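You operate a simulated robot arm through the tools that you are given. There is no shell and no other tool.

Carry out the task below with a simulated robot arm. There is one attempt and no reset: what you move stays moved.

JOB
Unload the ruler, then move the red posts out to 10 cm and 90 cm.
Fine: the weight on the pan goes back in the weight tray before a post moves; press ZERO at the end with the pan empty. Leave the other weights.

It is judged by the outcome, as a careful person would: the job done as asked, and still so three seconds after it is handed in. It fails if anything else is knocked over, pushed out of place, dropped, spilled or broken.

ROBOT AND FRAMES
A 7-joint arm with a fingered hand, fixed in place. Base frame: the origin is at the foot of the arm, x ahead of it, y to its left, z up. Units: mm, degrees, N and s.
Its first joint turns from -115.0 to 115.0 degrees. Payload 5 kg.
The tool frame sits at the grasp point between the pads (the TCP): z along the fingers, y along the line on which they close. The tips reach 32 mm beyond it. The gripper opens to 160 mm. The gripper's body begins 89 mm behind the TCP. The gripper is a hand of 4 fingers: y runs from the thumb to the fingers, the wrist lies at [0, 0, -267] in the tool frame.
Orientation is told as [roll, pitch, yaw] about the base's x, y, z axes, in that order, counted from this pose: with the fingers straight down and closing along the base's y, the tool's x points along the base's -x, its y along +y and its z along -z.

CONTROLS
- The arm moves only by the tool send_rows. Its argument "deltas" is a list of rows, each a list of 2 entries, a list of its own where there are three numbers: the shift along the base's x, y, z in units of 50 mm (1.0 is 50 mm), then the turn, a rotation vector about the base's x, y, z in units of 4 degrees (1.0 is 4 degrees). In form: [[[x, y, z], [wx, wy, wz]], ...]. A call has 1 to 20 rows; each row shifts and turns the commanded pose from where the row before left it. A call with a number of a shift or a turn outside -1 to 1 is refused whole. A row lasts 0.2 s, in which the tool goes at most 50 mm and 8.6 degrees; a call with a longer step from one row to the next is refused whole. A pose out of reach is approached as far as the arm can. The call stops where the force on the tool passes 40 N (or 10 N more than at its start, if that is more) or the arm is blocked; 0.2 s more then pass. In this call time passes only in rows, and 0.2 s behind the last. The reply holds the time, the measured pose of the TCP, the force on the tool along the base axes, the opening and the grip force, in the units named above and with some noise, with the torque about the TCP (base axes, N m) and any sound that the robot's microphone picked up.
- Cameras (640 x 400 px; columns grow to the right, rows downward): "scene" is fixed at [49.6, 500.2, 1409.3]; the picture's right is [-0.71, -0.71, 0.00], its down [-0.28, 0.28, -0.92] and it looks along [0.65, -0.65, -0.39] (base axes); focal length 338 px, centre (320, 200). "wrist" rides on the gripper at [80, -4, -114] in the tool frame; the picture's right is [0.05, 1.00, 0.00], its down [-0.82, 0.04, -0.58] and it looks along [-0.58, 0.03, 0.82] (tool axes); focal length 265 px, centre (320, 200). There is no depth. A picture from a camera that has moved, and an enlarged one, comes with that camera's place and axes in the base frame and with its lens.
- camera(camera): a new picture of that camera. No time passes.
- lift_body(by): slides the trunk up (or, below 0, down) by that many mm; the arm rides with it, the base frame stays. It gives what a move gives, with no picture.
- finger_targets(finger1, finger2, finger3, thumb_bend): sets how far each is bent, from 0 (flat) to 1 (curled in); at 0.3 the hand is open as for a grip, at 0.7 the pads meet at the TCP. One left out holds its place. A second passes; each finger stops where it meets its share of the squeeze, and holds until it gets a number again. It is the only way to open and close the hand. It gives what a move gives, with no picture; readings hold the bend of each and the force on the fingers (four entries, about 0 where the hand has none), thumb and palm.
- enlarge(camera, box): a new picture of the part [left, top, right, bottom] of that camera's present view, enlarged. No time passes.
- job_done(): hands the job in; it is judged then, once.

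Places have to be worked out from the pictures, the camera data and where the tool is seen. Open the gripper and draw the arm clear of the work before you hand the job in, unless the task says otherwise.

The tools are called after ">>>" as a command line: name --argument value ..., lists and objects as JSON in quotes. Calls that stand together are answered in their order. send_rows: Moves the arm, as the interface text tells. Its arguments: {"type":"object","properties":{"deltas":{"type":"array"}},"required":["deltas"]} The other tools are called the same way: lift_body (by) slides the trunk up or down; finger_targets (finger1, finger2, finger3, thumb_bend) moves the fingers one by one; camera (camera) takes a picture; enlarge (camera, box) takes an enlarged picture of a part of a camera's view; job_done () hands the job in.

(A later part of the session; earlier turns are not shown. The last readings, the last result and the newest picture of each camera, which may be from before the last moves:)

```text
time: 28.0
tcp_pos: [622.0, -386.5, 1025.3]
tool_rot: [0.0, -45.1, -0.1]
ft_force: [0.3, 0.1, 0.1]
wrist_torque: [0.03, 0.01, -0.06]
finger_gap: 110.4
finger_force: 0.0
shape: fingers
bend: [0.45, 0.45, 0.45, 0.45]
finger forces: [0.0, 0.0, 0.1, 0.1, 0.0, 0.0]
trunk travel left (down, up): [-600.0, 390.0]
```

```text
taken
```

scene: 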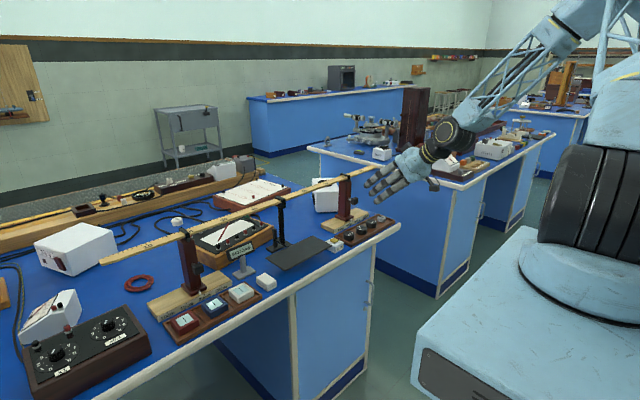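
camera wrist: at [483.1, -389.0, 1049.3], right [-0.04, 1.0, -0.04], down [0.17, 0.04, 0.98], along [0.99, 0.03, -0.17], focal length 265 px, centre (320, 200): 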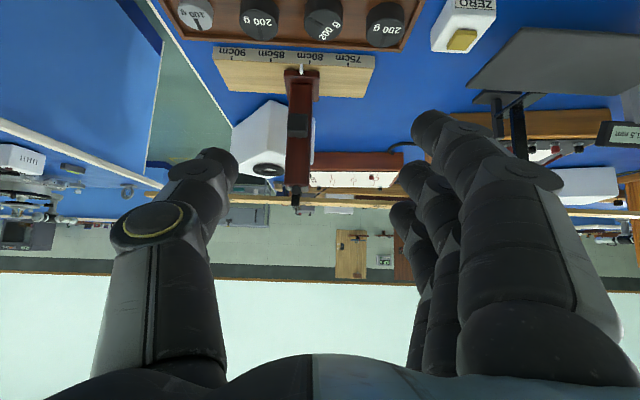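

This gives a clear front view of the post. I'll enlarge it to measure the post's position, width and pointer.

>>> enlarge --camera "wrist" --box '[200, 40, 400, 215]'

```text
2.29 times, centred on (300, 128) of wrist
camera zoom: at [483.1, -389.0, 1049.3], right [-0.04, 1.0, -0.04], down [0.17, 0.04, 0.98], along [0.99, 0.03, -0.17], focal length 607 px, centre (366, 366)
```

zoom: 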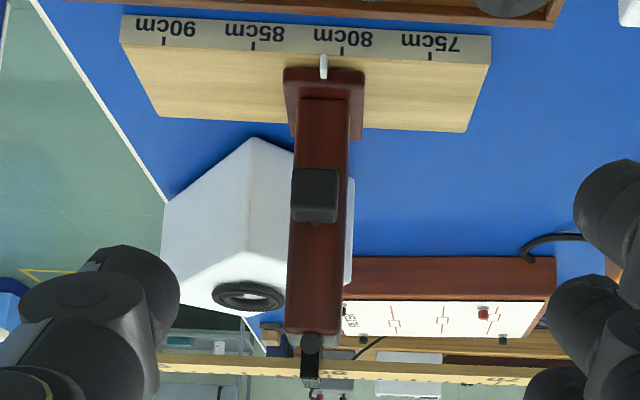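

The post is 29 mm wide and centred at y≈-409. The 80 cm tick is at y≈-399 and the pointer is at about 81 cm, so the 90 cm tick should be at y≈-499. I'll move to the approach start in front of the post.

>>> send_rows --deltas '[[[0.54, -0.115, -0.2], [0, 0, 0]], [[0.54, -0.115, -0.2], [0, 0, 0]], [[0.54, -0.115, -0.2], [0, 0, 0]], [[0.54, -0.115, -0.2], [0, 0, 0]]]'

>>> camera --camera "wrist"

>>> enlarge --camera "scene" --box '[290, 130, 430, 250]'

```text
time: 29.0
tcp_pos: [730.2, -408.6, 985.2]
tool_rot: [0.1, -44.9, -0.1]
ft_force: [-0.8, -0.2, -0.9]
wrist_torque: [0.03, 0.01, 0.0]
finger_gap: 110.5
finger_force: 0.0
shape: fingers
bend: [0.45, 0.45, 0.45, 0.45]
finger forces: [0.1, 0.0, 0.0, 0.0, 0.0, 0.0]
trunk travel left (down, up): [-600.0, 390.0]
```

```text
taken
camera wrist: at [592.2, -411.6, 1008.7], right [-0.04, 1.0, -0.04], down [0.17, 0.04, 0.98], along [0.98, 0.03, -0.17], focal length 265 px, centre (320, 200)
```

wrist: 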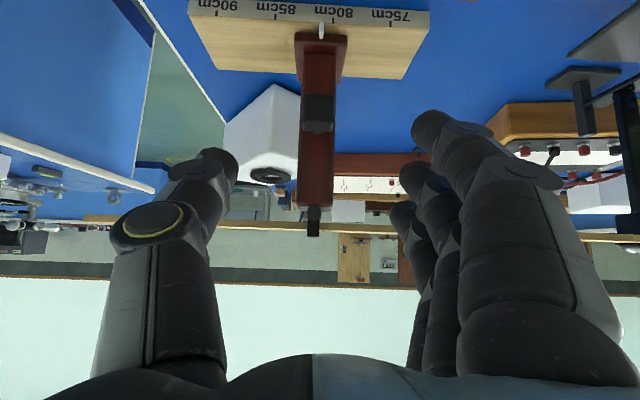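

```text
3.33 times, centred on (360, 190) of scene
camera zoom: at [49.6, 500.2, 1409.3], right [-0.71, -0.71, 0.0], down [-0.28, 0.28, -0.92], along [0.65, -0.65, -0.39], focal length 1128 px, centre (187, 233)
```

zoom: 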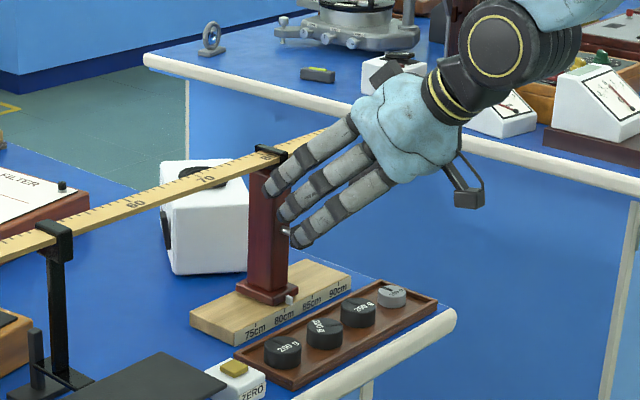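

The three fingers and thumb straddle the post line, with clear space below the ruler. I'll go down a little, then slide forward along the post until it's between the pads.

>>> send_rows --deltas '[[[0, 0, -0.5], [0, 0, 0]], [[0.34, 0, -0.25], [0, 0, 0]], [[0.34, 0, -0.25], [0, 0, 0]], [[0.34, 0, -0.25], [0, 0, 0]], [[0.34, 0, -0.25], [0, 0, 0]], [[0.34, 0, -0.25], [0, 0, 0]]]'

>>> camera --camera "wrist"

>>> enlarge --camera "scene" --box '[310, 150, 420, 240]'

```text
time: 30.4
tcp_pos: [814.4, -410.0, 898.9]
tool_rot: [0.0, -45.0, -0.1]
ft_force: [-0.1, -0.5, 0.1]
wrist_torque: [0.0, -0.02, 0.0]
finger_gap: 110.5
finger_force: 0.1
shape: fingers
bend: [0.45, 0.45, 0.45, 0.45]
finger forces: [0.0, 0.0, 0.0, 0.1, 0.1, 0.0]
trunk travel left (down, up): [-600.0, 390.0]
```

```text
taken
camera wrist: at [676.3, -412.6, 922.2], right [-0.04, 1.0, -0.04], down [0.17, 0.04, 0.98], along [0.98, 0.03, -0.17], focal length 265 px, centre (320, 200)
```

wrist: 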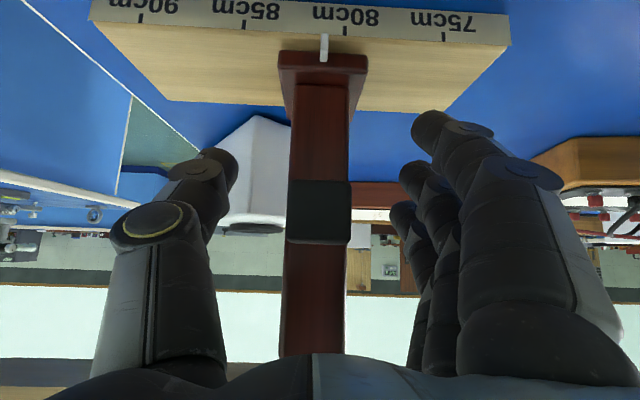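

```text
4.44 times, centred on (365, 195) of scene
camera zoom: at [49.6, 500.2, 1409.3], right [-0.71, -0.71, 0.0], down [-0.28, 0.28, -0.92], along [0.65, -0.65, -0.39], focal length 1504 px, centre (120, 222)
```

zoom: 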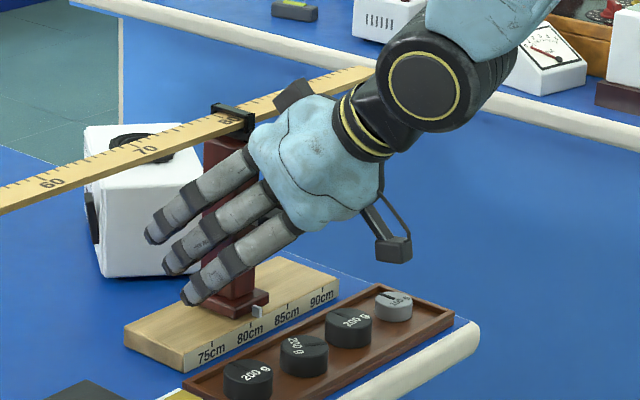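

The hand straddles the post at the right depth, and the pointer reads about 81 cm. I'll close gently toward the post.

>>> finger_targets --finger1 0.58 --finger2 0.58 --finger3 0.58 --thumb_bend 0.58

>>> camera --camera "wrist"

```text
time: 31.4
tcp_pos: [814.7, -408.2, 899.6]
tool_rot: [0.0, -45.0, -0.2]
ft_force: [-0.5, 0.0, 0.2]
wrist_torque: [0.0, -0.02, -0.02]
finger_gap: 65.0
finger_force: 0.0
shape: fingers
bend: [0.57, 0.57, 0.57, 0.57]
finger forces: [0.1, 0.0, 0.0, 0.1, 0.1, 0.0]
trunk travel left (down, up): [-600.0, 390.0]
```

```text
taken
camera wrist: at [676.1, -412.5, 922.7], right [-0.04, 1.0, -0.04], down [0.17, 0.04, 0.98], along [0.98, 0.03, -0.17], focal length 265 px, centre (320, 200)
```

wrist: 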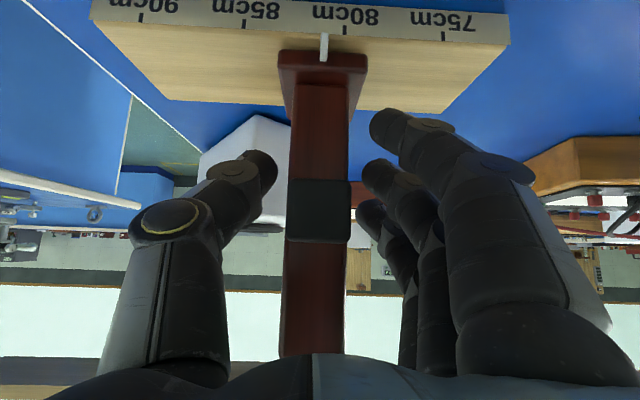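

There's still a small even gap on both sides. I'll close further to light contact.

>>> finger_targets --finger1 0.64 --finger2 0.64 --finger3 0.64 --thumb_bend 0.64

>>> camera --camera "wrist"

```text
time: 32.4
tcp_pos: [814.3, -408.3, 898.6]
tool_rot: [0.0, -45.0, -0.1]
ft_force: [1.6, -0.1, 0.0]
wrist_torque: [0.01, 0.0, -0.01]
finger_gap: 45.3
finger_force: 3.3
shape: fingers
bend: [0.63, 0.63, 0.63, 0.63]
finger forces: [1.0, 1.1, 0.8, 0.1, 3.5, 0.0]
trunk travel left (down, up): [-600.0, 390.0]
```

```text
taken
camera wrist: at [676.1, -412.6, 922.6], right [-0.04, 1.0, -0.04], down [0.17, 0.04, 0.98], along [0.98, 0.03, -0.17], focal length 265 px, centre (320, 200)
```

wrist: 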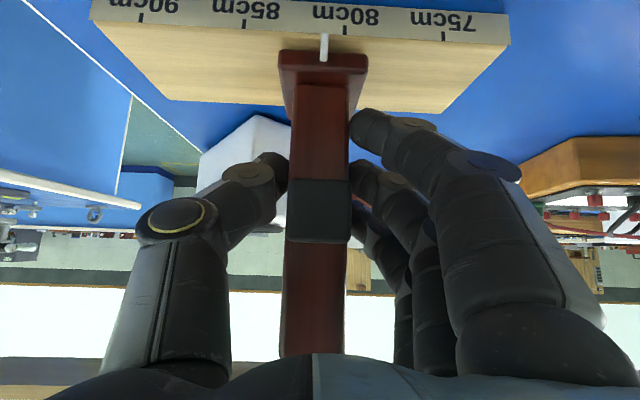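

Light contact on both sides, about 3 N. I'll try a small slide toward -y and watch the force.

>>> send_rows --deltas '[[[0, -0.06, 0], [0, 0, 0]], [[0, -0.1, 0], [0, 0, 0]], [[0, -0.1, 0], [0, 0, 0]]]'

>>> camera --camera "wrist"

```text
time: 33.2
tcp_pos: [814.2, -421.8, 898.7]
tool_rot: [0.0, -44.9, 0.0]
ft_force: [2.1, -0.3, 0.3]
wrist_torque: [0.08, -0.04, 0.02]
finger_gap: 45.1
finger_force: 4.0
shape: fingers
bend: [0.63, 0.63, 0.63, 0.63]
finger forces: [1.5, 1.5, 1.1, 0.0, 3.1, 0.0]
trunk travel left (down, up): [-600.0, 390.0]
```

```text
taken
camera wrist: at [676.1, -424.9, 922.4], right [-0.04, 1.0, -0.04], down [0.17, 0.04, 0.98], along [0.98, 0.03, -0.17], focal length 265 px, centre (320, 200)
```

wrist: 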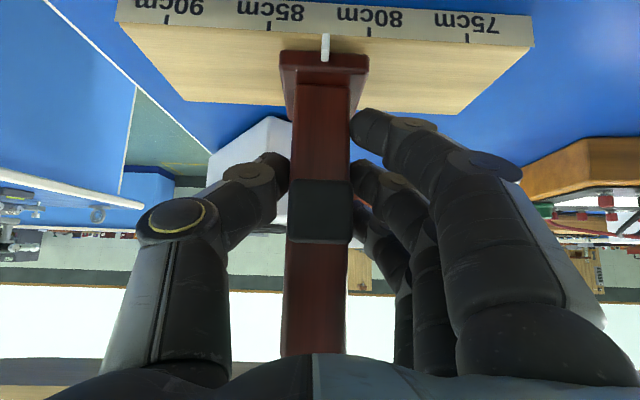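

The post slides with little force and the board stays put. The pointer is now about 82 cm. I'll slide another 70 mm.

>>> send_rows --deltas '[[[0, -0.2, 0], [0, 0, 0]], [[0, -0.2, 0], [0, 0, 0]], [[0, -0.2, 0], [0, 0, 0]], [[0, -0.2, 0], [0, 0, 0]], [[0, -0.2, 0], [0, 0, 0]], [[0, -0.2, 0], [0, 0, 0]], [[0, -0.2, 0], [0, 0, 0]]]'

>>> camera --camera "wrist"

>>> enlarge --camera "scene" --box '[310, 150, 420, 240]'

```text
time: 34.8
tcp_pos: [813.9, -490.3, 899.3]
tool_rot: [0.0, -45.0, -0.2]
ft_force: [3.6, -1.3, -0.2]
wrist_torque: [0.0, 0.0, -0.06]
finger_gap: 45.6
finger_force: 3.2
shape: fingers
bend: [0.63, 0.63, 0.63, 0.63]
finger forces: [1.1, 1.1, 1.2, 0.0, 3.7, 0.1]
trunk travel left (down, up): [-600.0, 390.0]
```

```text
taken
camera wrist: at [675.4, -495.4, 922.5], right [-0.03, 1.0, -0.04], down [0.17, 0.04, 0.98], along [0.98, 0.03, -0.17], focal length 265 px, centre (320, 200)
```

wrist: 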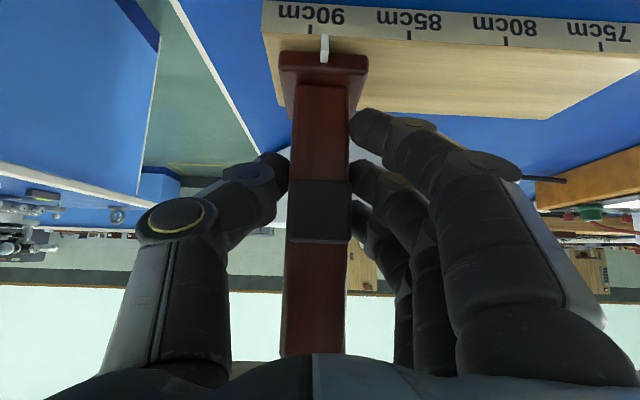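

```text
4.44 times, centred on (365, 195) of scene
camera zoom: at [49.6, 500.2, 1409.3], right [-0.71, -0.71, 0.0], down [-0.28, 0.28, -0.92], along [0.65, -0.65, -0.39], focal length 1504 px, centre (120, 222)
```

zoom: 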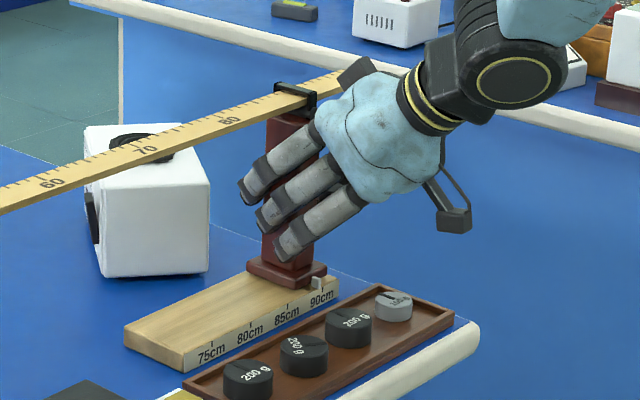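

The board hasn't moved and the pointer is near 90 cm. I'll enlarge the pointer and tick for the fine adjustment.

>>> enlarge --camera "wrist" --box '[260, 0, 420, 100]'

>>> enlarge --camera "scene" --box '[365, 200, 400, 225]'

```text
4.00 times, centred on (340, 50) of wrist
camera zoom: at [675.4, -495.4, 922.5], right [-0.03, 1.0, -0.04], down [0.17, 0.04, 0.98], along [0.98, 0.03, -0.17], focal length 1062 px, centre (240, 800)
```

zoom: 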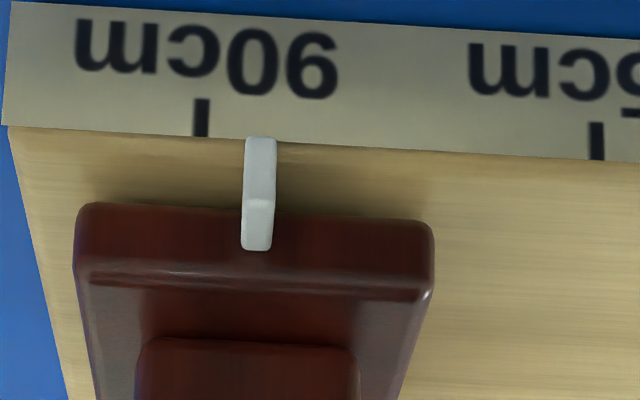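

```text
16.00 times, centred on (382, 212) of scene
camera zoom: at [49.6, 500.2, 1409.3], right [-0.71, -0.71, 0.0], down [-0.28, 0.28, -0.92], along [0.65, -0.65, -0.39], focal length 5412 px, centre (-680, 0)
```

zoom: 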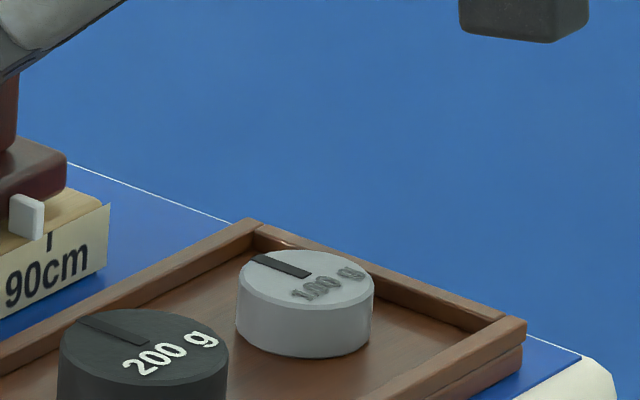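

The pointer is about 7.5 mm short of the 90 cm tick, which is 60 px at 7.9 px/mm. I'll move on by that amount.

>>> send_rows --deltas '[[[0, -0.08, 0], [0, 0, 0]], [[0, -0.07, 0], [0, 0, 0]], [[0, 0, 0], [0, 0, 0]]]'

>>> enlarge --camera "wrist" --box '[260, 0, 420, 100]'

>>> enlarge --camera "scene" --box '[365, 200, 400, 225]'

```text
time: 35.6
tcp_pos: [813.8, -500.3, 898.8]
tool_rot: [0.1, -45.0, -0.2]
ft_force: [1.5, -0.9, -0.4]
wrist_torque: [-0.03, -0.05, -0.05]
finger_gap: 45.2
finger_force: 3.3
shape: fingers
bend: [0.63, 0.63, 0.63, 0.63]
finger forces: [1.1, 1.1, 0.9, 0.1, 3.8, 0.1]
trunk travel left (down, up): [-600.0, 390.0]
```

```text
4.00 times, centred on (340, 50) of wrist
camera zoom: at [675.5, -502.9, 922.4], right [-0.04, 1.0, -0.04], down [0.17, 0.04, 0.98], along [0.98, 0.03, -0.17], focal length 1062 px, centre (240, 800)
```

zoom: 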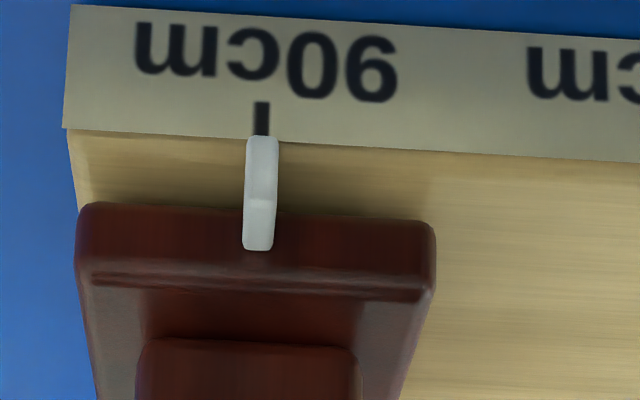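

```text
16.00 times, centred on (382, 212) of scene
camera zoom: at [49.6, 500.2, 1409.3], right [-0.71, -0.71, 0.0], down [-0.28, 0.28, -0.92], along [0.65, -0.65, -0.39], focal length 5412 px, centre (-680, 0)
```

zoom: 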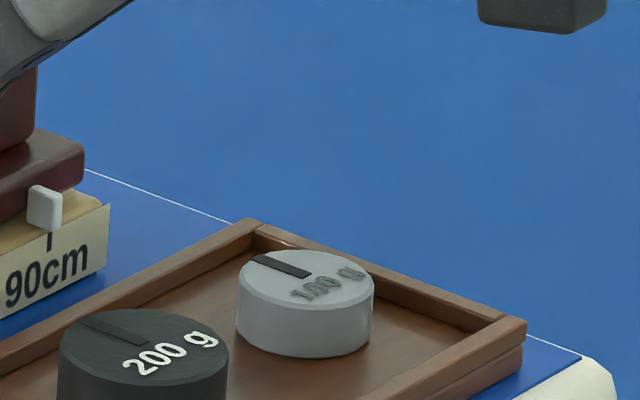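

The pointer lines up with the 90 cm tick. I'll open the fingers, check that the post stayed, then back out along the approach path.

>>> finger_targets --finger1 0.5 --finger2 0.5 --finger3 0.5 --thumb_bend 0.5

>>> enlarge --camera "wrist" --box '[260, 0, 420, 100]'

>>> send_rows --deltas '[[[-0.2, 0, 0.15], [0, 0, 0]], [[-0.34, 0, 0.25], [0, 0, 0]], [[-0.34, 0, 0.25], [0, 0, 0]], [[-0.34, 0, 0.25], [0, 0, 0]], [[-0.5, 0, 0.3], [0, 0, 0]], [[-0.7, 0, 0.5], [0, 0, 0]], [[-0.8, 0, 0.5], [0, 0, 0]], [[-0.8, 0, 0.5], [0, 0, 0]]]'

>>> camera --camera "wrist"

>>> camera --camera "scene"

```text
time: 36.6
tcp_pos: [813.9, -498.3, 899.4]
tool_rot: [0.0, -44.9, 0.0]
ft_force: [-0.1, -0.3, 0.3]
wrist_torque: [0.02, 0.03, 0.02]
finger_gap: 90.4
finger_force: 0.0
shape: fingers
bend: [0.5, 0.5, 0.5, 0.5]
finger forces: [0.1, 0.0, 0.0, 0.0, 0.0, 0.0]
trunk travel left (down, up): [-600.0, 390.0]
```

```text
4.00 times, centred on (340, 50) of wrist
camera zoom: at [675.7, -502.4, 922.4], right [-0.04, 1.0, -0.04], down [0.17, 0.04, 0.98], along [0.99, 0.03, -0.17], focal length 1062 px, centre (240, 800)
```

zoom: 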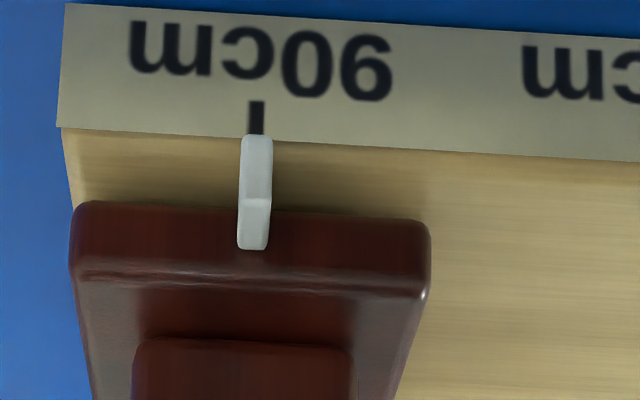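

```text
time: 38.4
tcp_pos: [613.4, -499.9, 1035.1]
tool_rot: [0.0, -45.1, 0.0]
ft_force: [-0.3, -0.8, -0.6]
wrist_torque: [0.0, -0.01, 0.0]
finger_gap: 90.6
finger_force: 0.0
shape: fingers
bend: [0.5, 0.5, 0.5, 0.5]
finger forces: [0.0, 0.0, 0.1, 0.1, 0.0, 0.1]
trunk travel left (down, up): [-600.0, 390.0]
```

```text
taken
camera wrist: at [475.3, -502.8, 1058.9], right [-0.04, 1.0, -0.04], down [0.17, 0.04, 0.98], along [0.99, 0.03, -0.17], focal length 265 px, centre (320, 200)
```

wrist: 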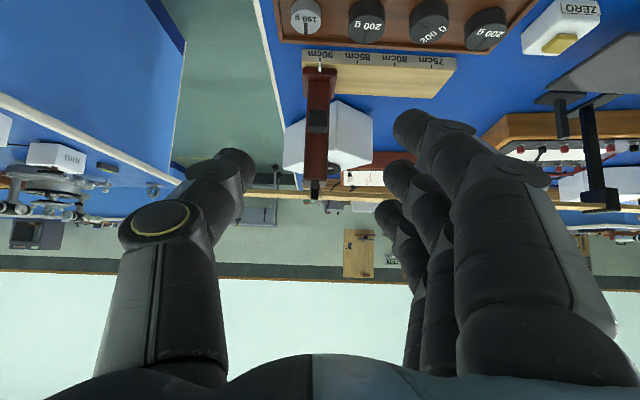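

```text
taken
```

scene: 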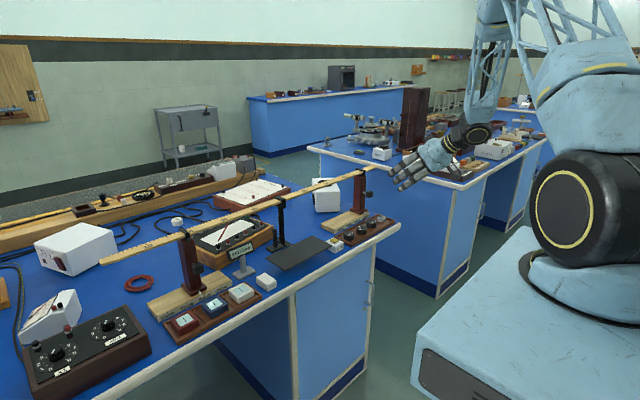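

The right post is at 90 cm and stands free. I'll move the hand across at safe height to look at the left post.

>>> send_rows --deltas '[[[0, 0.9, 0], [0, 0, 0]], [[0, 0.95, 0], [0, 0, 0]], [[0, 0.95, 0], [0, 0, 0]], [[0, 0.95, 0], [0, 0, 0]], [[0, 0.95, 0], [0, 0, 0]], [[0, 0.95, 0], [0, 0, 0]], [[0, 0.95, 0], [0, 0, 0]], [[0, 0.95, 0], [0, 0, 0]], [[0, 0.95, 0], [0, 0, 0]], [[0, 0.95, 0], [0, 0, 0]], [[0, 0.95, 0], [0, 0, 0]], [[0, 0.95, 0], [0, 0, 0]], [[0, 0.95, 0], [0, 0, 0]], [[0, 0.95, 0], [0, 0, 0]], [[0, 0.5, 0], [0, 0, 0]]]'

>>> camera --camera "wrist"

>>> camera --camera "scene"

```text
time: 41.6
tcp_pos: [613.4, 187.9, 1033.4]
tool_rot: [0.0, -45.2, -0.1]
ft_force: [0.5, 0.0, -1.0]
wrist_torque: [-0.01, -0.01, 0.04]
finger_gap: 91.0
finger_force: 0.1
shape: fingers
bend: [0.5, 0.5, 0.5, 0.5]
finger forces: [0.1, 0.1, 0.1, 0.1, 0.0, 0.1]
trunk travel left (down, up): [-600.0, 390.0]
```

```text
taken
camera wrist: at [474.9, 185.3, 1056.9], right [-0.03, 1.0, -0.04], down [0.17, 0.04, 0.98], along [0.99, 0.03, -0.17], focal length 265 px, centre (320, 200)
```

wrist: 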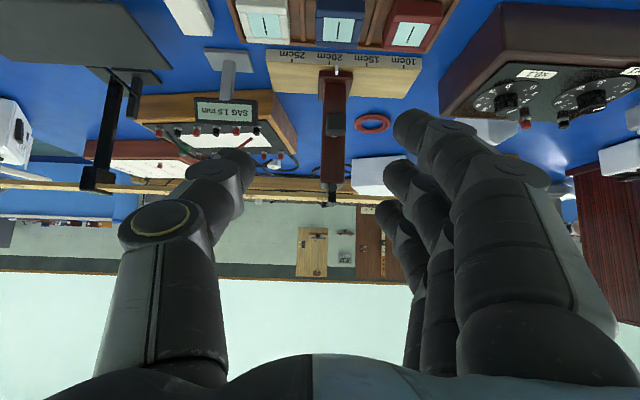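

```text
taken
```

scene: 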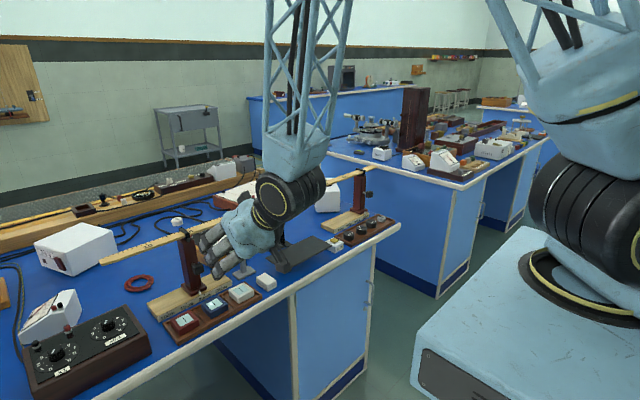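

>>> enlarge --camera "wrist" --box '[230, 30, 470, 215]'

>>> enlarge --camera "scene" --box '[100, 210, 280, 330]'

```text
2.16 times, centred on (350, 122) of wrist
camera zoom: at [474.9, 185.3, 1056.9], right [-0.03, 1.0, -0.04], down [0.17, 0.04, 0.98], along [0.99, 0.03, -0.17], focal length 574 px, centre (255, 368)
```

zoom: 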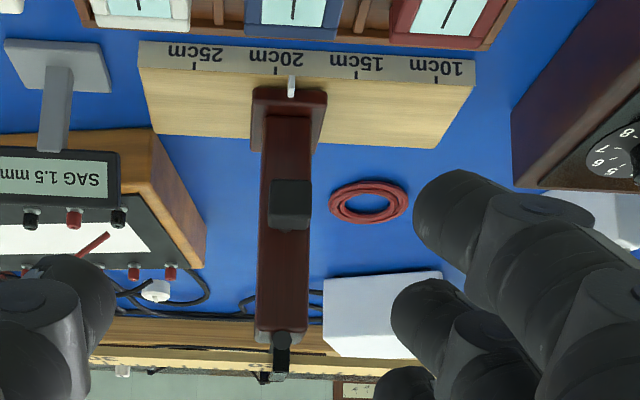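

```text
3.33 times, centred on (190, 270) of scene
camera zoom: at [49.6, 500.2, 1409.3], right [-0.71, -0.71, 0.0], down [-0.28, 0.28, -0.92], along [0.65, -0.65, -0.39], focal length 1128 px, centre (753, -33)
```

zoom: 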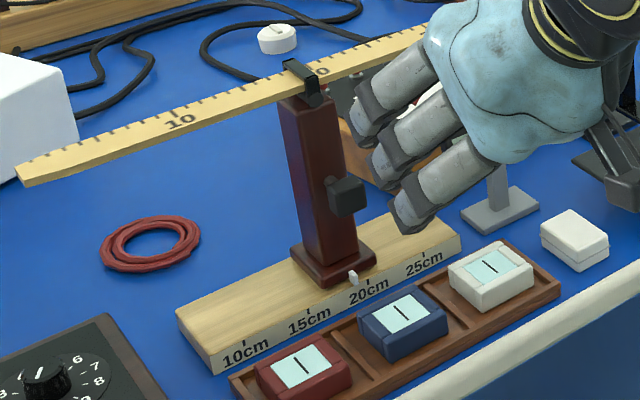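

The left post's centre is at y≈211, with the pointer at about 19 cm, so it needs about +88 mm. The display edge at y≈103 and the dial box corner at y≈371, z≈861 both stay clear. I'll approach the same way as before.

>>> send_rows --deltas '[[[0.583, 0.115, -0.242], [0, 0, 0]], [[0.583, 0.115, -0.242], [0, 0, 0]], [[0.583, 0.115, -0.242], [0, 0, 0]], [[0.583, 0.115, -0.242], [0, 0, 0]], [[0, 0, -0.5], [0, 0, 0]]]'

>>> camera --camera "wrist"

>>> enlarge --camera "scene" --box '[100, 190, 280, 330]'

```text
time: 42.8
tcp_pos: [729.9, 213.4, 958.7]
tool_rot: [0.0, -44.9, 0.0]
ft_force: [0.5, -0.3, -0.2]
wrist_torque: [0.02, -0.03, -0.04]
finger_gap: 90.6
finger_force: 0.1
shape: fingers
bend: [0.5, 0.5, 0.5, 0.5]
finger forces: [0.1, 0.0, 0.0, 0.0, 0.0, 0.0]
trunk travel left (down, up): [-600.0, 390.0]
```

```text
taken
camera wrist: at [593.0, 209.7, 981.7], right [-0.04, 1.0, -0.04], down [0.17, 0.04, 0.98], along [0.99, 0.03, -0.17], focal length 265 px, centre (320, 200)
```

wrist: 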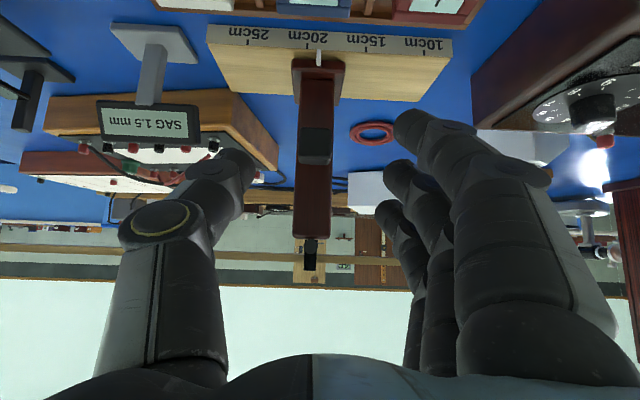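

```text
2.86 times, centred on (190, 260) of scene
camera zoom: at [49.6, 500.2, 1409.3], right [-0.71, -0.71, 0.0], down [-0.28, 0.28, -0.92], along [0.65, -0.65, -0.39], focal length 966 px, centre (691, 29)
```

zoom: 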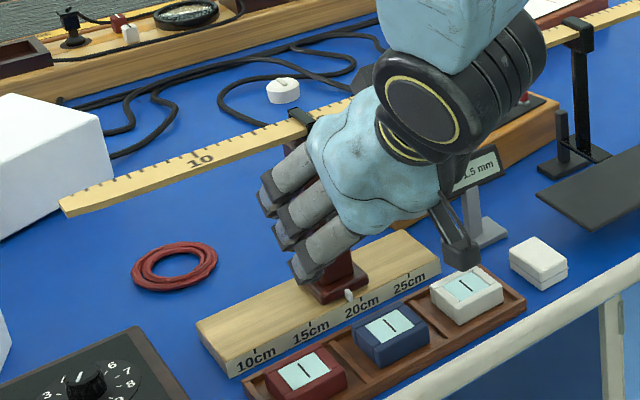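

The post is centred between the thumb and fingers. I'll advance to the grasp depth.

>>> send_rows --deltas '[[[0.34, 0, -0.24], [0, 0, 0]], [[0.34, 0, -0.24], [0, 0, 0]], [[0.34, 0, -0.24], [0, 0, 0]], [[0.34, 0, -0.24], [0, 0, 0]], [[0.34, 0, -0.24], [0, 0, 0]]]'

>>> camera --camera "wrist"

```text
time: 44.0
tcp_pos: [816.3, 212.2, 899.5]
tool_rot: [0.1, -45.0, -0.2]
ft_force: [-0.9, -0.9, -0.5]
wrist_torque: [-0.01, 0.01, -0.02]
finger_gap: 90.8
finger_force: 0.1
shape: fingers
bend: [0.5, 0.5, 0.5, 0.5]
finger forces: [0.0, 0.0, 0.1, 0.0, 0.0, 0.1]
trunk travel left (down, up): [-600.0, 390.0]
```

```text
taken
camera wrist: at [677.8, 209.3, 922.0], right [-0.03, 1.0, -0.04], down [0.17, 0.04, 0.98], along [0.98, 0.03, -0.17], focal length 265 px, centre (320, 200)
```

wrist: 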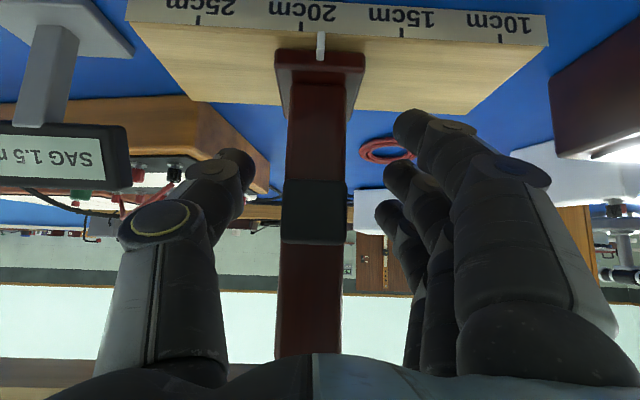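

The view is nearly identical to the right post's grip. I'll close to light contact.

>>> finger_targets --finger1 0.64 --finger2 0.64 --finger3 0.64 --thumb_bend 0.64

>>> camera --camera "wrist"

```text
time: 45.0
tcp_pos: [815.7, 212.5, 899.1]
tool_rot: [0.0, -45.0, 0.0]
ft_force: [1.3, -1.1, -0.3]
wrist_torque: [-0.02, 0.01, -0.05]
finger_gap: 45.2
finger_force: 2.7
shape: fingers
bend: [0.63, 0.63, 0.64, 0.63]
finger forces: [0.9, 0.9, 0.2, 0.0, 4.0, 0.0]
trunk travel left (down, up): [-600.0, 390.0]
```

```text
taken
camera wrist: at [677.6, 209.4, 922.3], right [-0.04, 1.0, -0.04], down [0.17, 0.04, 0.98], along [0.98, 0.03, -0.17], focal length 265 px, centre (320, 200)
```

wrist: 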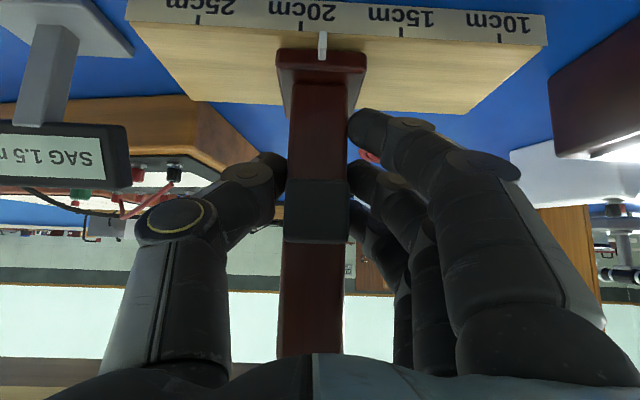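

Light contact on both sides. I'll slide the post 80 mm toward +y.

>>> send_rows --deltas '[[[0, 0.06, 0], [0, 0, 0]], [[0, 0.14, 0], [0, 0, 0]], [[0, 0.2, 0], [0, 0, 0]], [[0, 0.2, 0], [0, 0, 0]], [[0, 0.2, 0], [0, 0, 0]], [[0, 0.2, 0], [0, 0, 0]], [[0, 0.2, 0], [0, 0, 0]], [[0, 0.2, 0], [0, 0, 0]], [[0, 0.2, 0], [0, 0, 0]], [[0, 0, 0], [0, 0, 0]]]'

>>> camera --camera "wrist"

>>> enlarge --camera "wrist" --box '[260, 0, 420, 100]'

>>> enlarge --camera "scene" --box '[60, 200, 260, 350]'

```text
time: 47.2
tcp_pos: [814.7, 294.7, 900.6]
tool_rot: [0.0, -44.9, 0.1]
ft_force: [2.4, 2.2, -1.0]
wrist_torque: [0.08, 0.01, 0.04]
finger_gap: 45.7
finger_force: 3.4
shape: fingers
bend: [0.63, 0.63, 0.63, 0.63]
finger forces: [1.6, 1.6, 1.1, 0.0, 2.5, 0.0]
trunk travel left (down, up): [-600.0, 390.0]
```

```text
taken
camera wrist: at [676.5, 290.2, 923.1], right [-0.04, 1.0, -0.04], down [0.17, 0.04, 0.98], along [0.98, 0.03, -0.17], focal length 265 px, centre (320, 200)
```

wrist: 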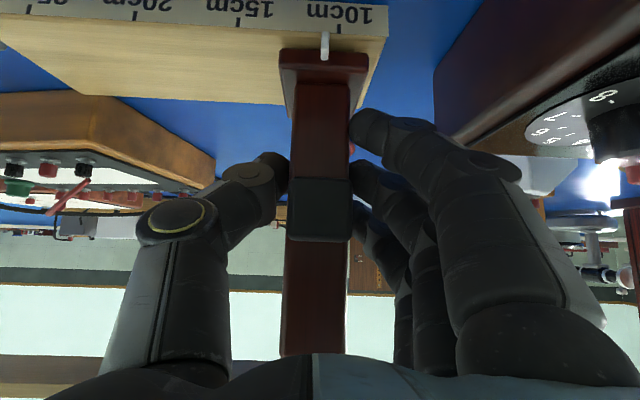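

```text
4.00 times, centred on (340, 50) of wrist
camera zoom: at [676.5, 290.2, 923.1], right [-0.04, 1.0, -0.04], down [0.17, 0.04, 0.98], along [0.98, 0.03, -0.17], focal length 1062 px, centre (240, 800)
```

zoom: 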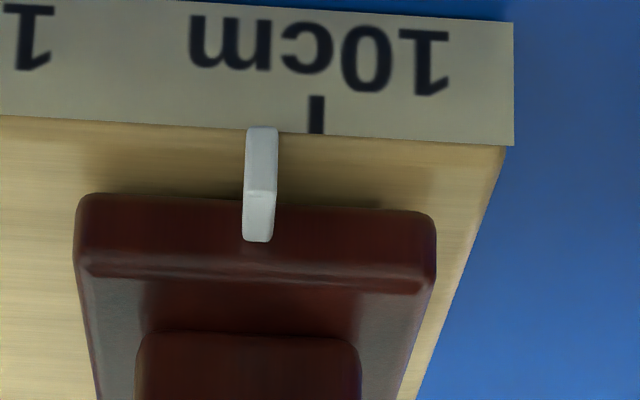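

```text
2.67 times, centred on (160, 275) of scene
camera zoom: at [49.6, 500.2, 1409.3], right [-0.71, -0.71, 0.0], down [-0.28, 0.28, -0.92], along [0.65, -0.65, -0.39], focal length 902 px, centre (747, 0)
```

zoom: 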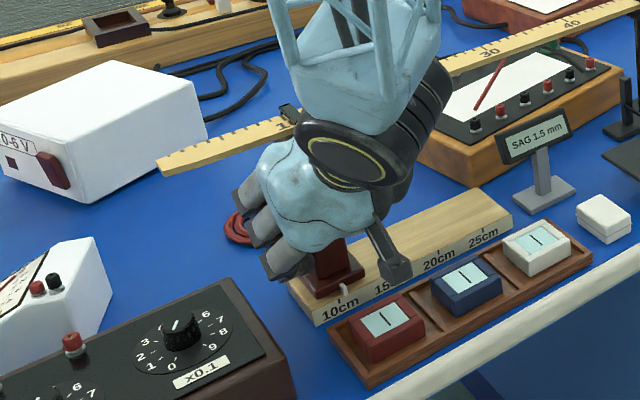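

The pointer is about 6.8 mm short of the 10 cm tick and the fingers still clear the dial box. I'll make that final adjustment.

>>> send_rows --deltas '[[[0, 0.07, 0], [0, 0, 0]], [[0, 0.066, 0], [0, 0, 0]], [[0, 0, 0], [0, 0, 0]]]'

>>> enlarge --camera "wrist" --box '[260, 0, 420, 100]'

>>> enlarge --camera "scene" --box '[140, 250, 210, 330]'

```text
time: 48.0
tcp_pos: [815.2, 297.9, 898.8]
tool_rot: [0.1, -45.2, -0.1]
ft_force: [2.7, -1.8, -0.3]
wrist_torque: [0.02, 0.01, -0.02]
finger_gap: 45.2
finger_force: 2.9
shape: fingers
bend: [0.63, 0.63, 0.63, 0.63]
finger forces: [1.1, 1.2, 0.6, 0.0, 3.7, 0.0]
trunk travel left (down, up): [-600.0, 390.0]
```

```text
4.00 times, centred on (340, 50) of wrist
camera zoom: at [676.7, 295.7, 923.0], right [-0.04, 1.0, -0.04], down [0.17, 0.04, 0.98], along [0.98, 0.03, -0.17], focal length 1062 px, centre (240, 800)
```

zoom: 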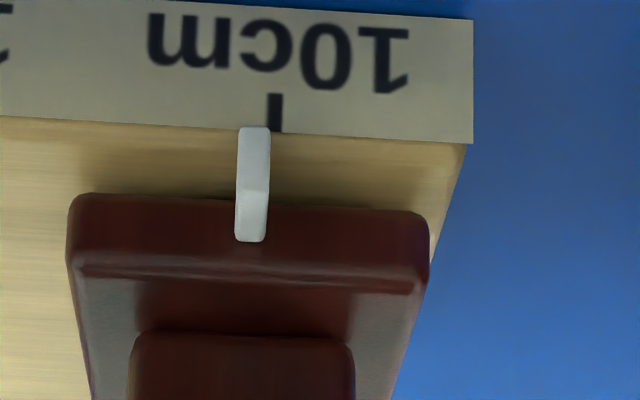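

```text
5.00 times, centred on (175, 290) of scene
camera zoom: at [49.6, 500.2, 1409.3], right [-0.71, -0.71, 0.0], down [-0.28, 0.28, -0.92], along [0.65, -0.65, -0.39], focal length 1691 px, centre (1045, -250)
```

zoom: 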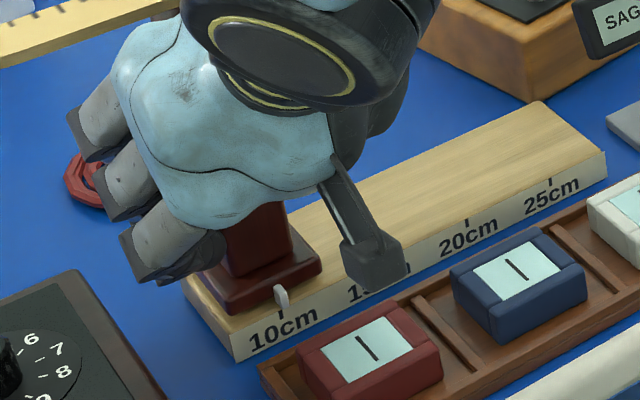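

The pointer is still about 2.5 mm short of the tick because of compliance. I'll nudge it a little more.

>>> send_rows --deltas '[[[0, 0.05, 0], [0, 0, 0]], [[0, 0, 0], [0, 0, 0]]]'

>>> enlarge --camera "wrist" --box '[260, 0, 420, 100]'

```text
time: 48.6
tcp_pos: [814.1, 300.9, 900.3]
tool_rot: [0.0, -45.0, 0.0]
ft_force: [1.3, -1.9, 1.3]
wrist_torque: [0.01, -0.07, -0.02]
finger_gap: 45.5
finger_force: 3.4
shape: fingers
bend: [0.63, 0.63, 0.63, 0.63]
finger forces: [0.9, 0.9, 0.5, 0.1, 4.2, 0.0]
trunk travel left (down, up): [-600.0, 390.0]
```

```text
4.00 times, centred on (340, 50) of wrist
camera zoom: at [676.4, 298.2, 922.9], right [-0.04, 1.0, -0.04], down [0.17, 0.04, 0.98], along [0.99, 0.03, -0.17], focal length 1062 px, centre (240, 800)
```

zoom: 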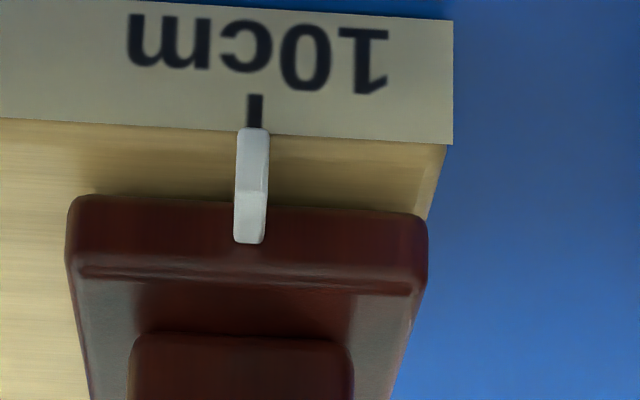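

The pointer is on the 10 cm tick. I'll open modestly on the dial-box side and check that the post stayed.

>>> finger_targets --finger1 0.57 --finger2 0.57 --finger3 0.57 --thumb_bend 0.54

>>> enlarge --camera "wrist" --box '[260, 0, 420, 100]'

>>> camera --camera "wrist"

```text
time: 49.6
tcp_pos: [814.7, 302.2, 899.3]
tool_rot: [-0.1, -45.0, 0.1]
ft_force: [-0.4, 0.0, -0.5]
wrist_torque: [0.0, 0.02, 0.01]
finger_gap: 71.3
finger_force: 0.0
shape: fingers
bend: [0.56, 0.56, 0.56, 0.54]
finger forces: [0.0, 0.1, 0.0, 0.0, 0.0, 0.0]
trunk travel left (down, up): [-600.0, 390.0]
```

```text
4.00 times, centred on (340, 50) of wrist
camera zoom: at [676.2, 298.5, 922.9], right [-0.04, 1.0, -0.04], down [0.17, 0.04, 0.98], along [0.98, 0.03, -0.17], focal length 1062 px, centre (240, 800)
```

zoom: 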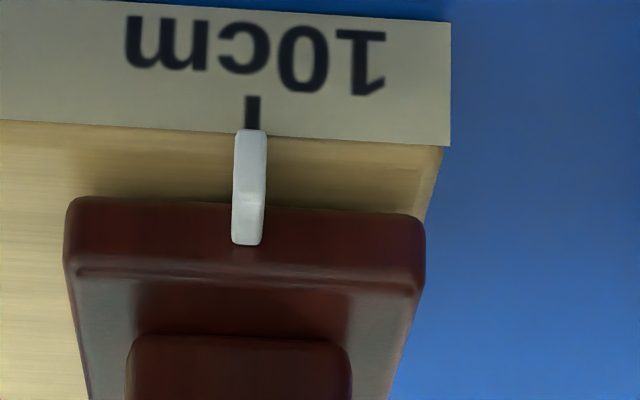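

```text
taken
camera wrist: at [676.2, 298.5, 922.9], right [-0.04, 1.0, -0.04], down [0.17, 0.04, 0.98], along [0.98, 0.03, -0.17], focal length 265 px, centre (320, 200)
```

wrist: 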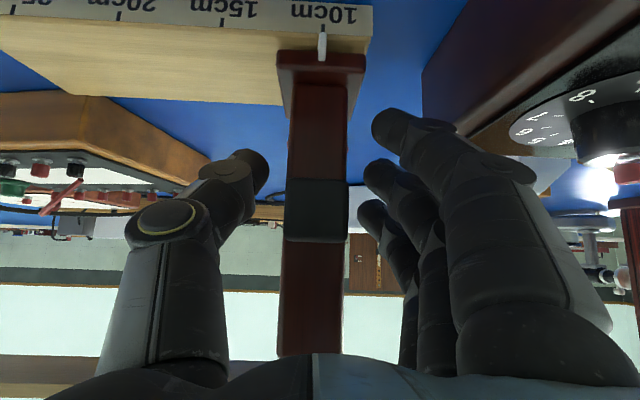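

The post stands at 10 cm and the fingers are clear of it. I'll back out along the approach path to a safe height.

>>> send_rows --deltas '[[[-0.2, 0, 0.15], [0, 0, 0]], [[-0.34, 0, 0.25], [0, 0, 0]], [[-0.34, 0, 0.25], [0, 0, 0]], [[-0.34, 0, 0.25], [0, 0, 0]], [[-0.5, 0, 0.3], [0, 0, 0]], [[-0.7, 0, 0.5], [0, 0, 0]], [[-0.8, 0, 0.5], [0, 0, 0]], [[-0.8, 0, 0.5], [0, 0, 0]]]'

>>> enlarge --camera "wrist" --box '[200, 30, 440, 215]'

>>> camera --camera "scene"

```text
time: 51.4
tcp_pos: [612.8, 303.4, 1037.8]
tool_rot: [0.0, -45.0, 0.0]
ft_force: [-0.1, 0.3, 0.0]
wrist_torque: [0.02, 0.02, -0.02]
finger_gap: 71.4
finger_force: 0.1
shape: fingers
bend: [0.56, 0.56, 0.56, 0.54]
finger forces: [0.0, 0.0, 0.0, 0.1, 0.1, 0.0]
trunk travel left (down, up): [-600.0, 390.0]
```

```text
2.16 times, centred on (320, 122) of wrist
camera zoom: at [474.9, 299.7, 1061.4], right [-0.04, 1.0, -0.04], down [0.17, 0.04, 0.98], along [0.99, 0.03, -0.17], focal length 574 px, centre (320, 368)
```

zoom: 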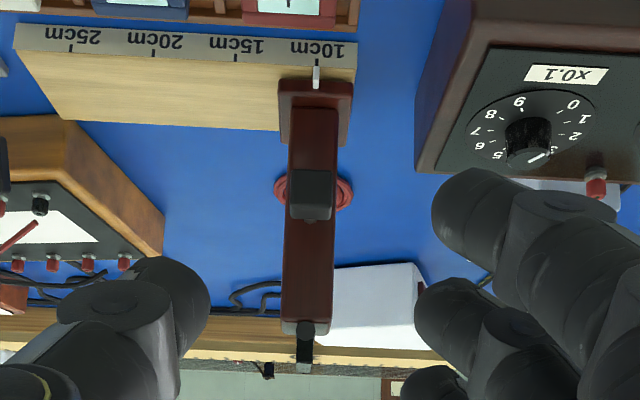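

```text
taken
```

scene: 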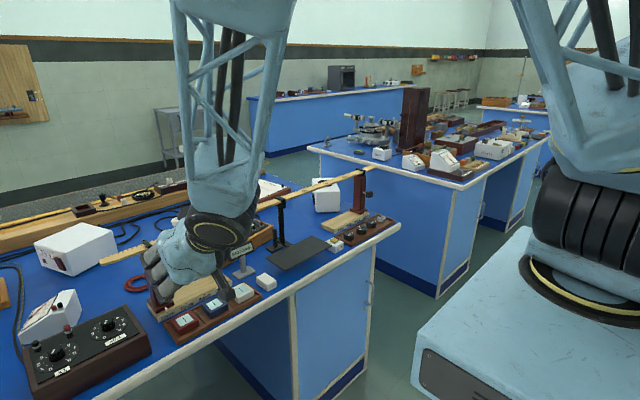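

Both posts are placed. Now I'll travel toward the ZERO button, bringing the hand back to vertical on the way.

>>> send_rows --deltas '[[[0, -0.9, 0], [0, 0.9375, 0]], [[0, -0.9, 0], [0, 0.9375, 0]], [[0, -0.9, 0], [0, 0.9375, 0]], [[0, -0.9, 0], [0, 0.9375, 0]], [[0, -0.9, 0], [0, 0.9375, 0]], [[0, -0.9, 0], [0, 0.9375, 0]], [[0, -0.9, 0], [0, 0.9375, 0]], [[0, -0.9, 0], [0, 0.9375, 0]], [[0, -0.9, 0], [0, 0.9375, 0]], [[0, -0.9, 0], [0, 0.9375, 0]], [[0, -0.9, 0], [0, 0.9375, 0]], [[0, -1.0, 0], [0, 0.9375, 0]]]'

>>> finger_targets --finger1 1.0 --finger2 0.63 --finger3 1.0 --thumb_bend 0.35

>>> send_rows --deltas '[[[0, 0, 0], [0, 0, -1]], [[0, 0, 0], [0, 0, -1]], [[0, 0, 0], [0, 0, -1]], [[0, 0, 0], [0, 0, -1]], [[0, 0, 0], [0, 0, -1]], [[0, 0, 0], [0, 0, -1]], [[0, 0, 0], [0, 0, -1]], [[0, 0, 0], [0, 0, -1]], [[0, 0, 0], [0, 0, -1]], [[0, 0, 0], [0, 0, -1]], [[0, 0, 0], [0, 0, -1]], [[0, 0, 0], [0, 0, -1]], [[0, 0, 0], [0, 0, -1]], [[0, 0, 0], [0, 0, -1]], [[0, 0, 0], [0, 0, -1]]]'

>>> camera --camera "wrist"

>>> camera --camera "scene"

```text
time: 54.2
tcp_pos: [657.3, -92.8, 1037.7]
tool_rot: [0.0, 0.1, 14.8]
ft_force: [-0.8, 0.4, 0.1]
wrist_torque: [-0.04, 0.06, 0.01]
finger_gap: 71.7
finger_force: 0.2
shape: fingers
bend: [0.56, 0.56, 0.56, 0.54]
finger forces: [0.0, 0.0, 0.0, 0.1, 0.0, 0.1]
trunk travel left (down, up): [-600.0, 390.0]
stopped in row 12: the arm was blocked; the commanded pose is now the measured one
```

```text
time: 55.2
tcp_pos: [658.1, -96.3, 1037.2]
tool_rot: [0.0, 0.1, 14.6]
ft_force: [0.1, -0.7, -0.8]
wrist_torque: [0.03, -0.03, 0.01]
finger_gap: 73.8
finger_force: 0.1
shape: fingers
bend: [1.0, 0.63, 1.0, 0.35]
finger forces: [0.1, 0.0, 0.0, 0.1, 0.0, 0.0]
trunk travel left (down, up): [-600.0, 390.0]
```

```text
time: 58.4
tcp_pos: [658.1, -95.4, 1038.2]
tool_rot: [0.0, 0.1, -45.4]
ft_force: [0.0, 0.8, 0.2]
wrist_torque: [0.01, 0.0, 0.02]
finger_gap: 73.8
finger_force: 0.1
shape: fingers
bend: [1.0, 0.63, 1.0, 0.35]
finger forces: [0.1, 0.0, 0.1, 0.0, 0.1, 0.0]
trunk travel left (down, up): [-600.0, 390.0]
```

```text
taken
camera wrist: at [597.3, -40.4, 1150.9], right [0.67, 0.74, 0.0], down [0.6, -0.55, 0.58], along [0.43, -0.39, -0.82], focal length 265 px, centre (320, 200)
```

wrist: 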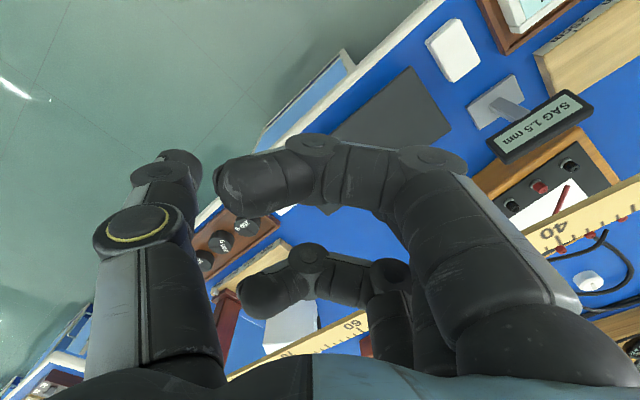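

```text
taken
```

scene: 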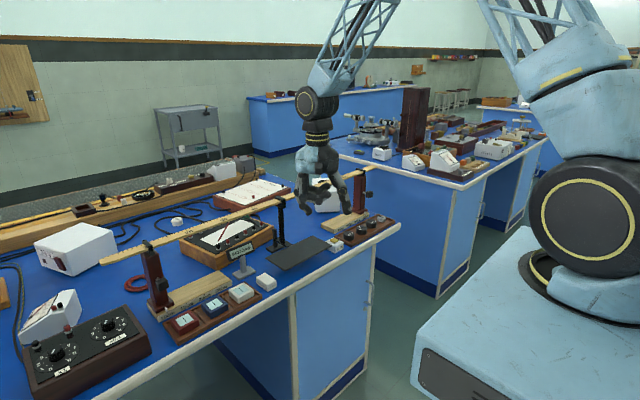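

The arm was stopped partway, at about (658,-95,1038), because the combined motion was too fast. No contact force was felt and the scene looks undisturbed. I'll move more slowly to above the ZERO button.

>>> send_rows --deltas '[[[0.1, -0.4, 0], [0, 0, -0.5]], [[0.1, -0.4, 0], [0, 0, -0.5]], [[0.1, -0.4, 0], [0, 0, -0.5]], [[0.1, -0.4, -0.2], [0, 0, -0.5]], [[0.1, -0.4, -0.3], [0, 0, -0.5]], [[0.14, -0.4, -0.4], [0, 0, -0.5]], [[0.15, -0.4, -0.4], [0, 0, -0.5]], [[0.15, -0.29, -0.4], [0, 0, -0.15]]]'

>>> enlarge --camera "scene" --box '[270, 150, 410, 270]'

>>> camera --camera "wrist"

```text
time: 60.2
tcp_pos: [705.9, -250.8, 951.4]
tool_rot: [-0.1, 0.2, -60.1]
ft_force: [-0.7, -0.4, -0.4]
wrist_torque: [0.04, -0.01, -0.03]
finger_gap: 73.9
finger_force: 0.0
shape: fingers
bend: [1.0, 0.63, 1.0, 0.35]
finger forces: [0.0, 0.0, 0.0, 0.0, 0.1, 0.0]
trunk travel left (down, up): [-600.0, 390.0]
```

```text
3.33 times, centred on (340, 210) of scene
camera zoom: at [49.6, 500.2, 1409.3], right [-0.71, -0.71, 0.0], down [-0.28, 0.28, -0.92], along [0.65, -0.65, -0.39], focal length 1128 px, centre (253, 167)
```

zoom: 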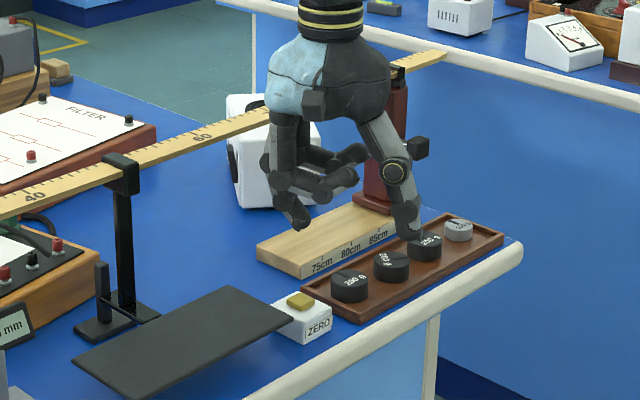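

```text
taken
camera wrist: at [660.5, -183.9, 1065.2], right [0.84, 0.54, 0.0], down [0.45, -0.69, 0.58], along [0.31, -0.48, -0.82], focal length 265 px, centre (320, 200)
```

wrist: 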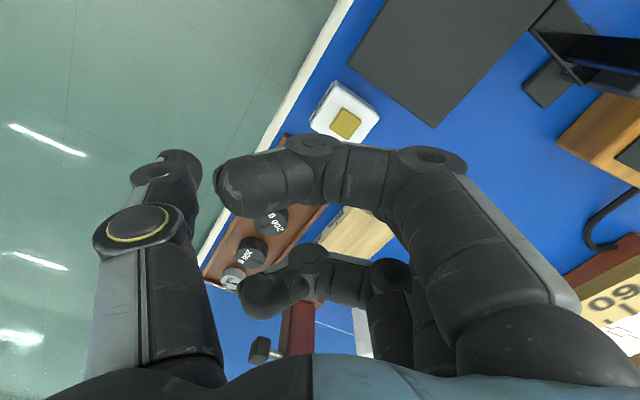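

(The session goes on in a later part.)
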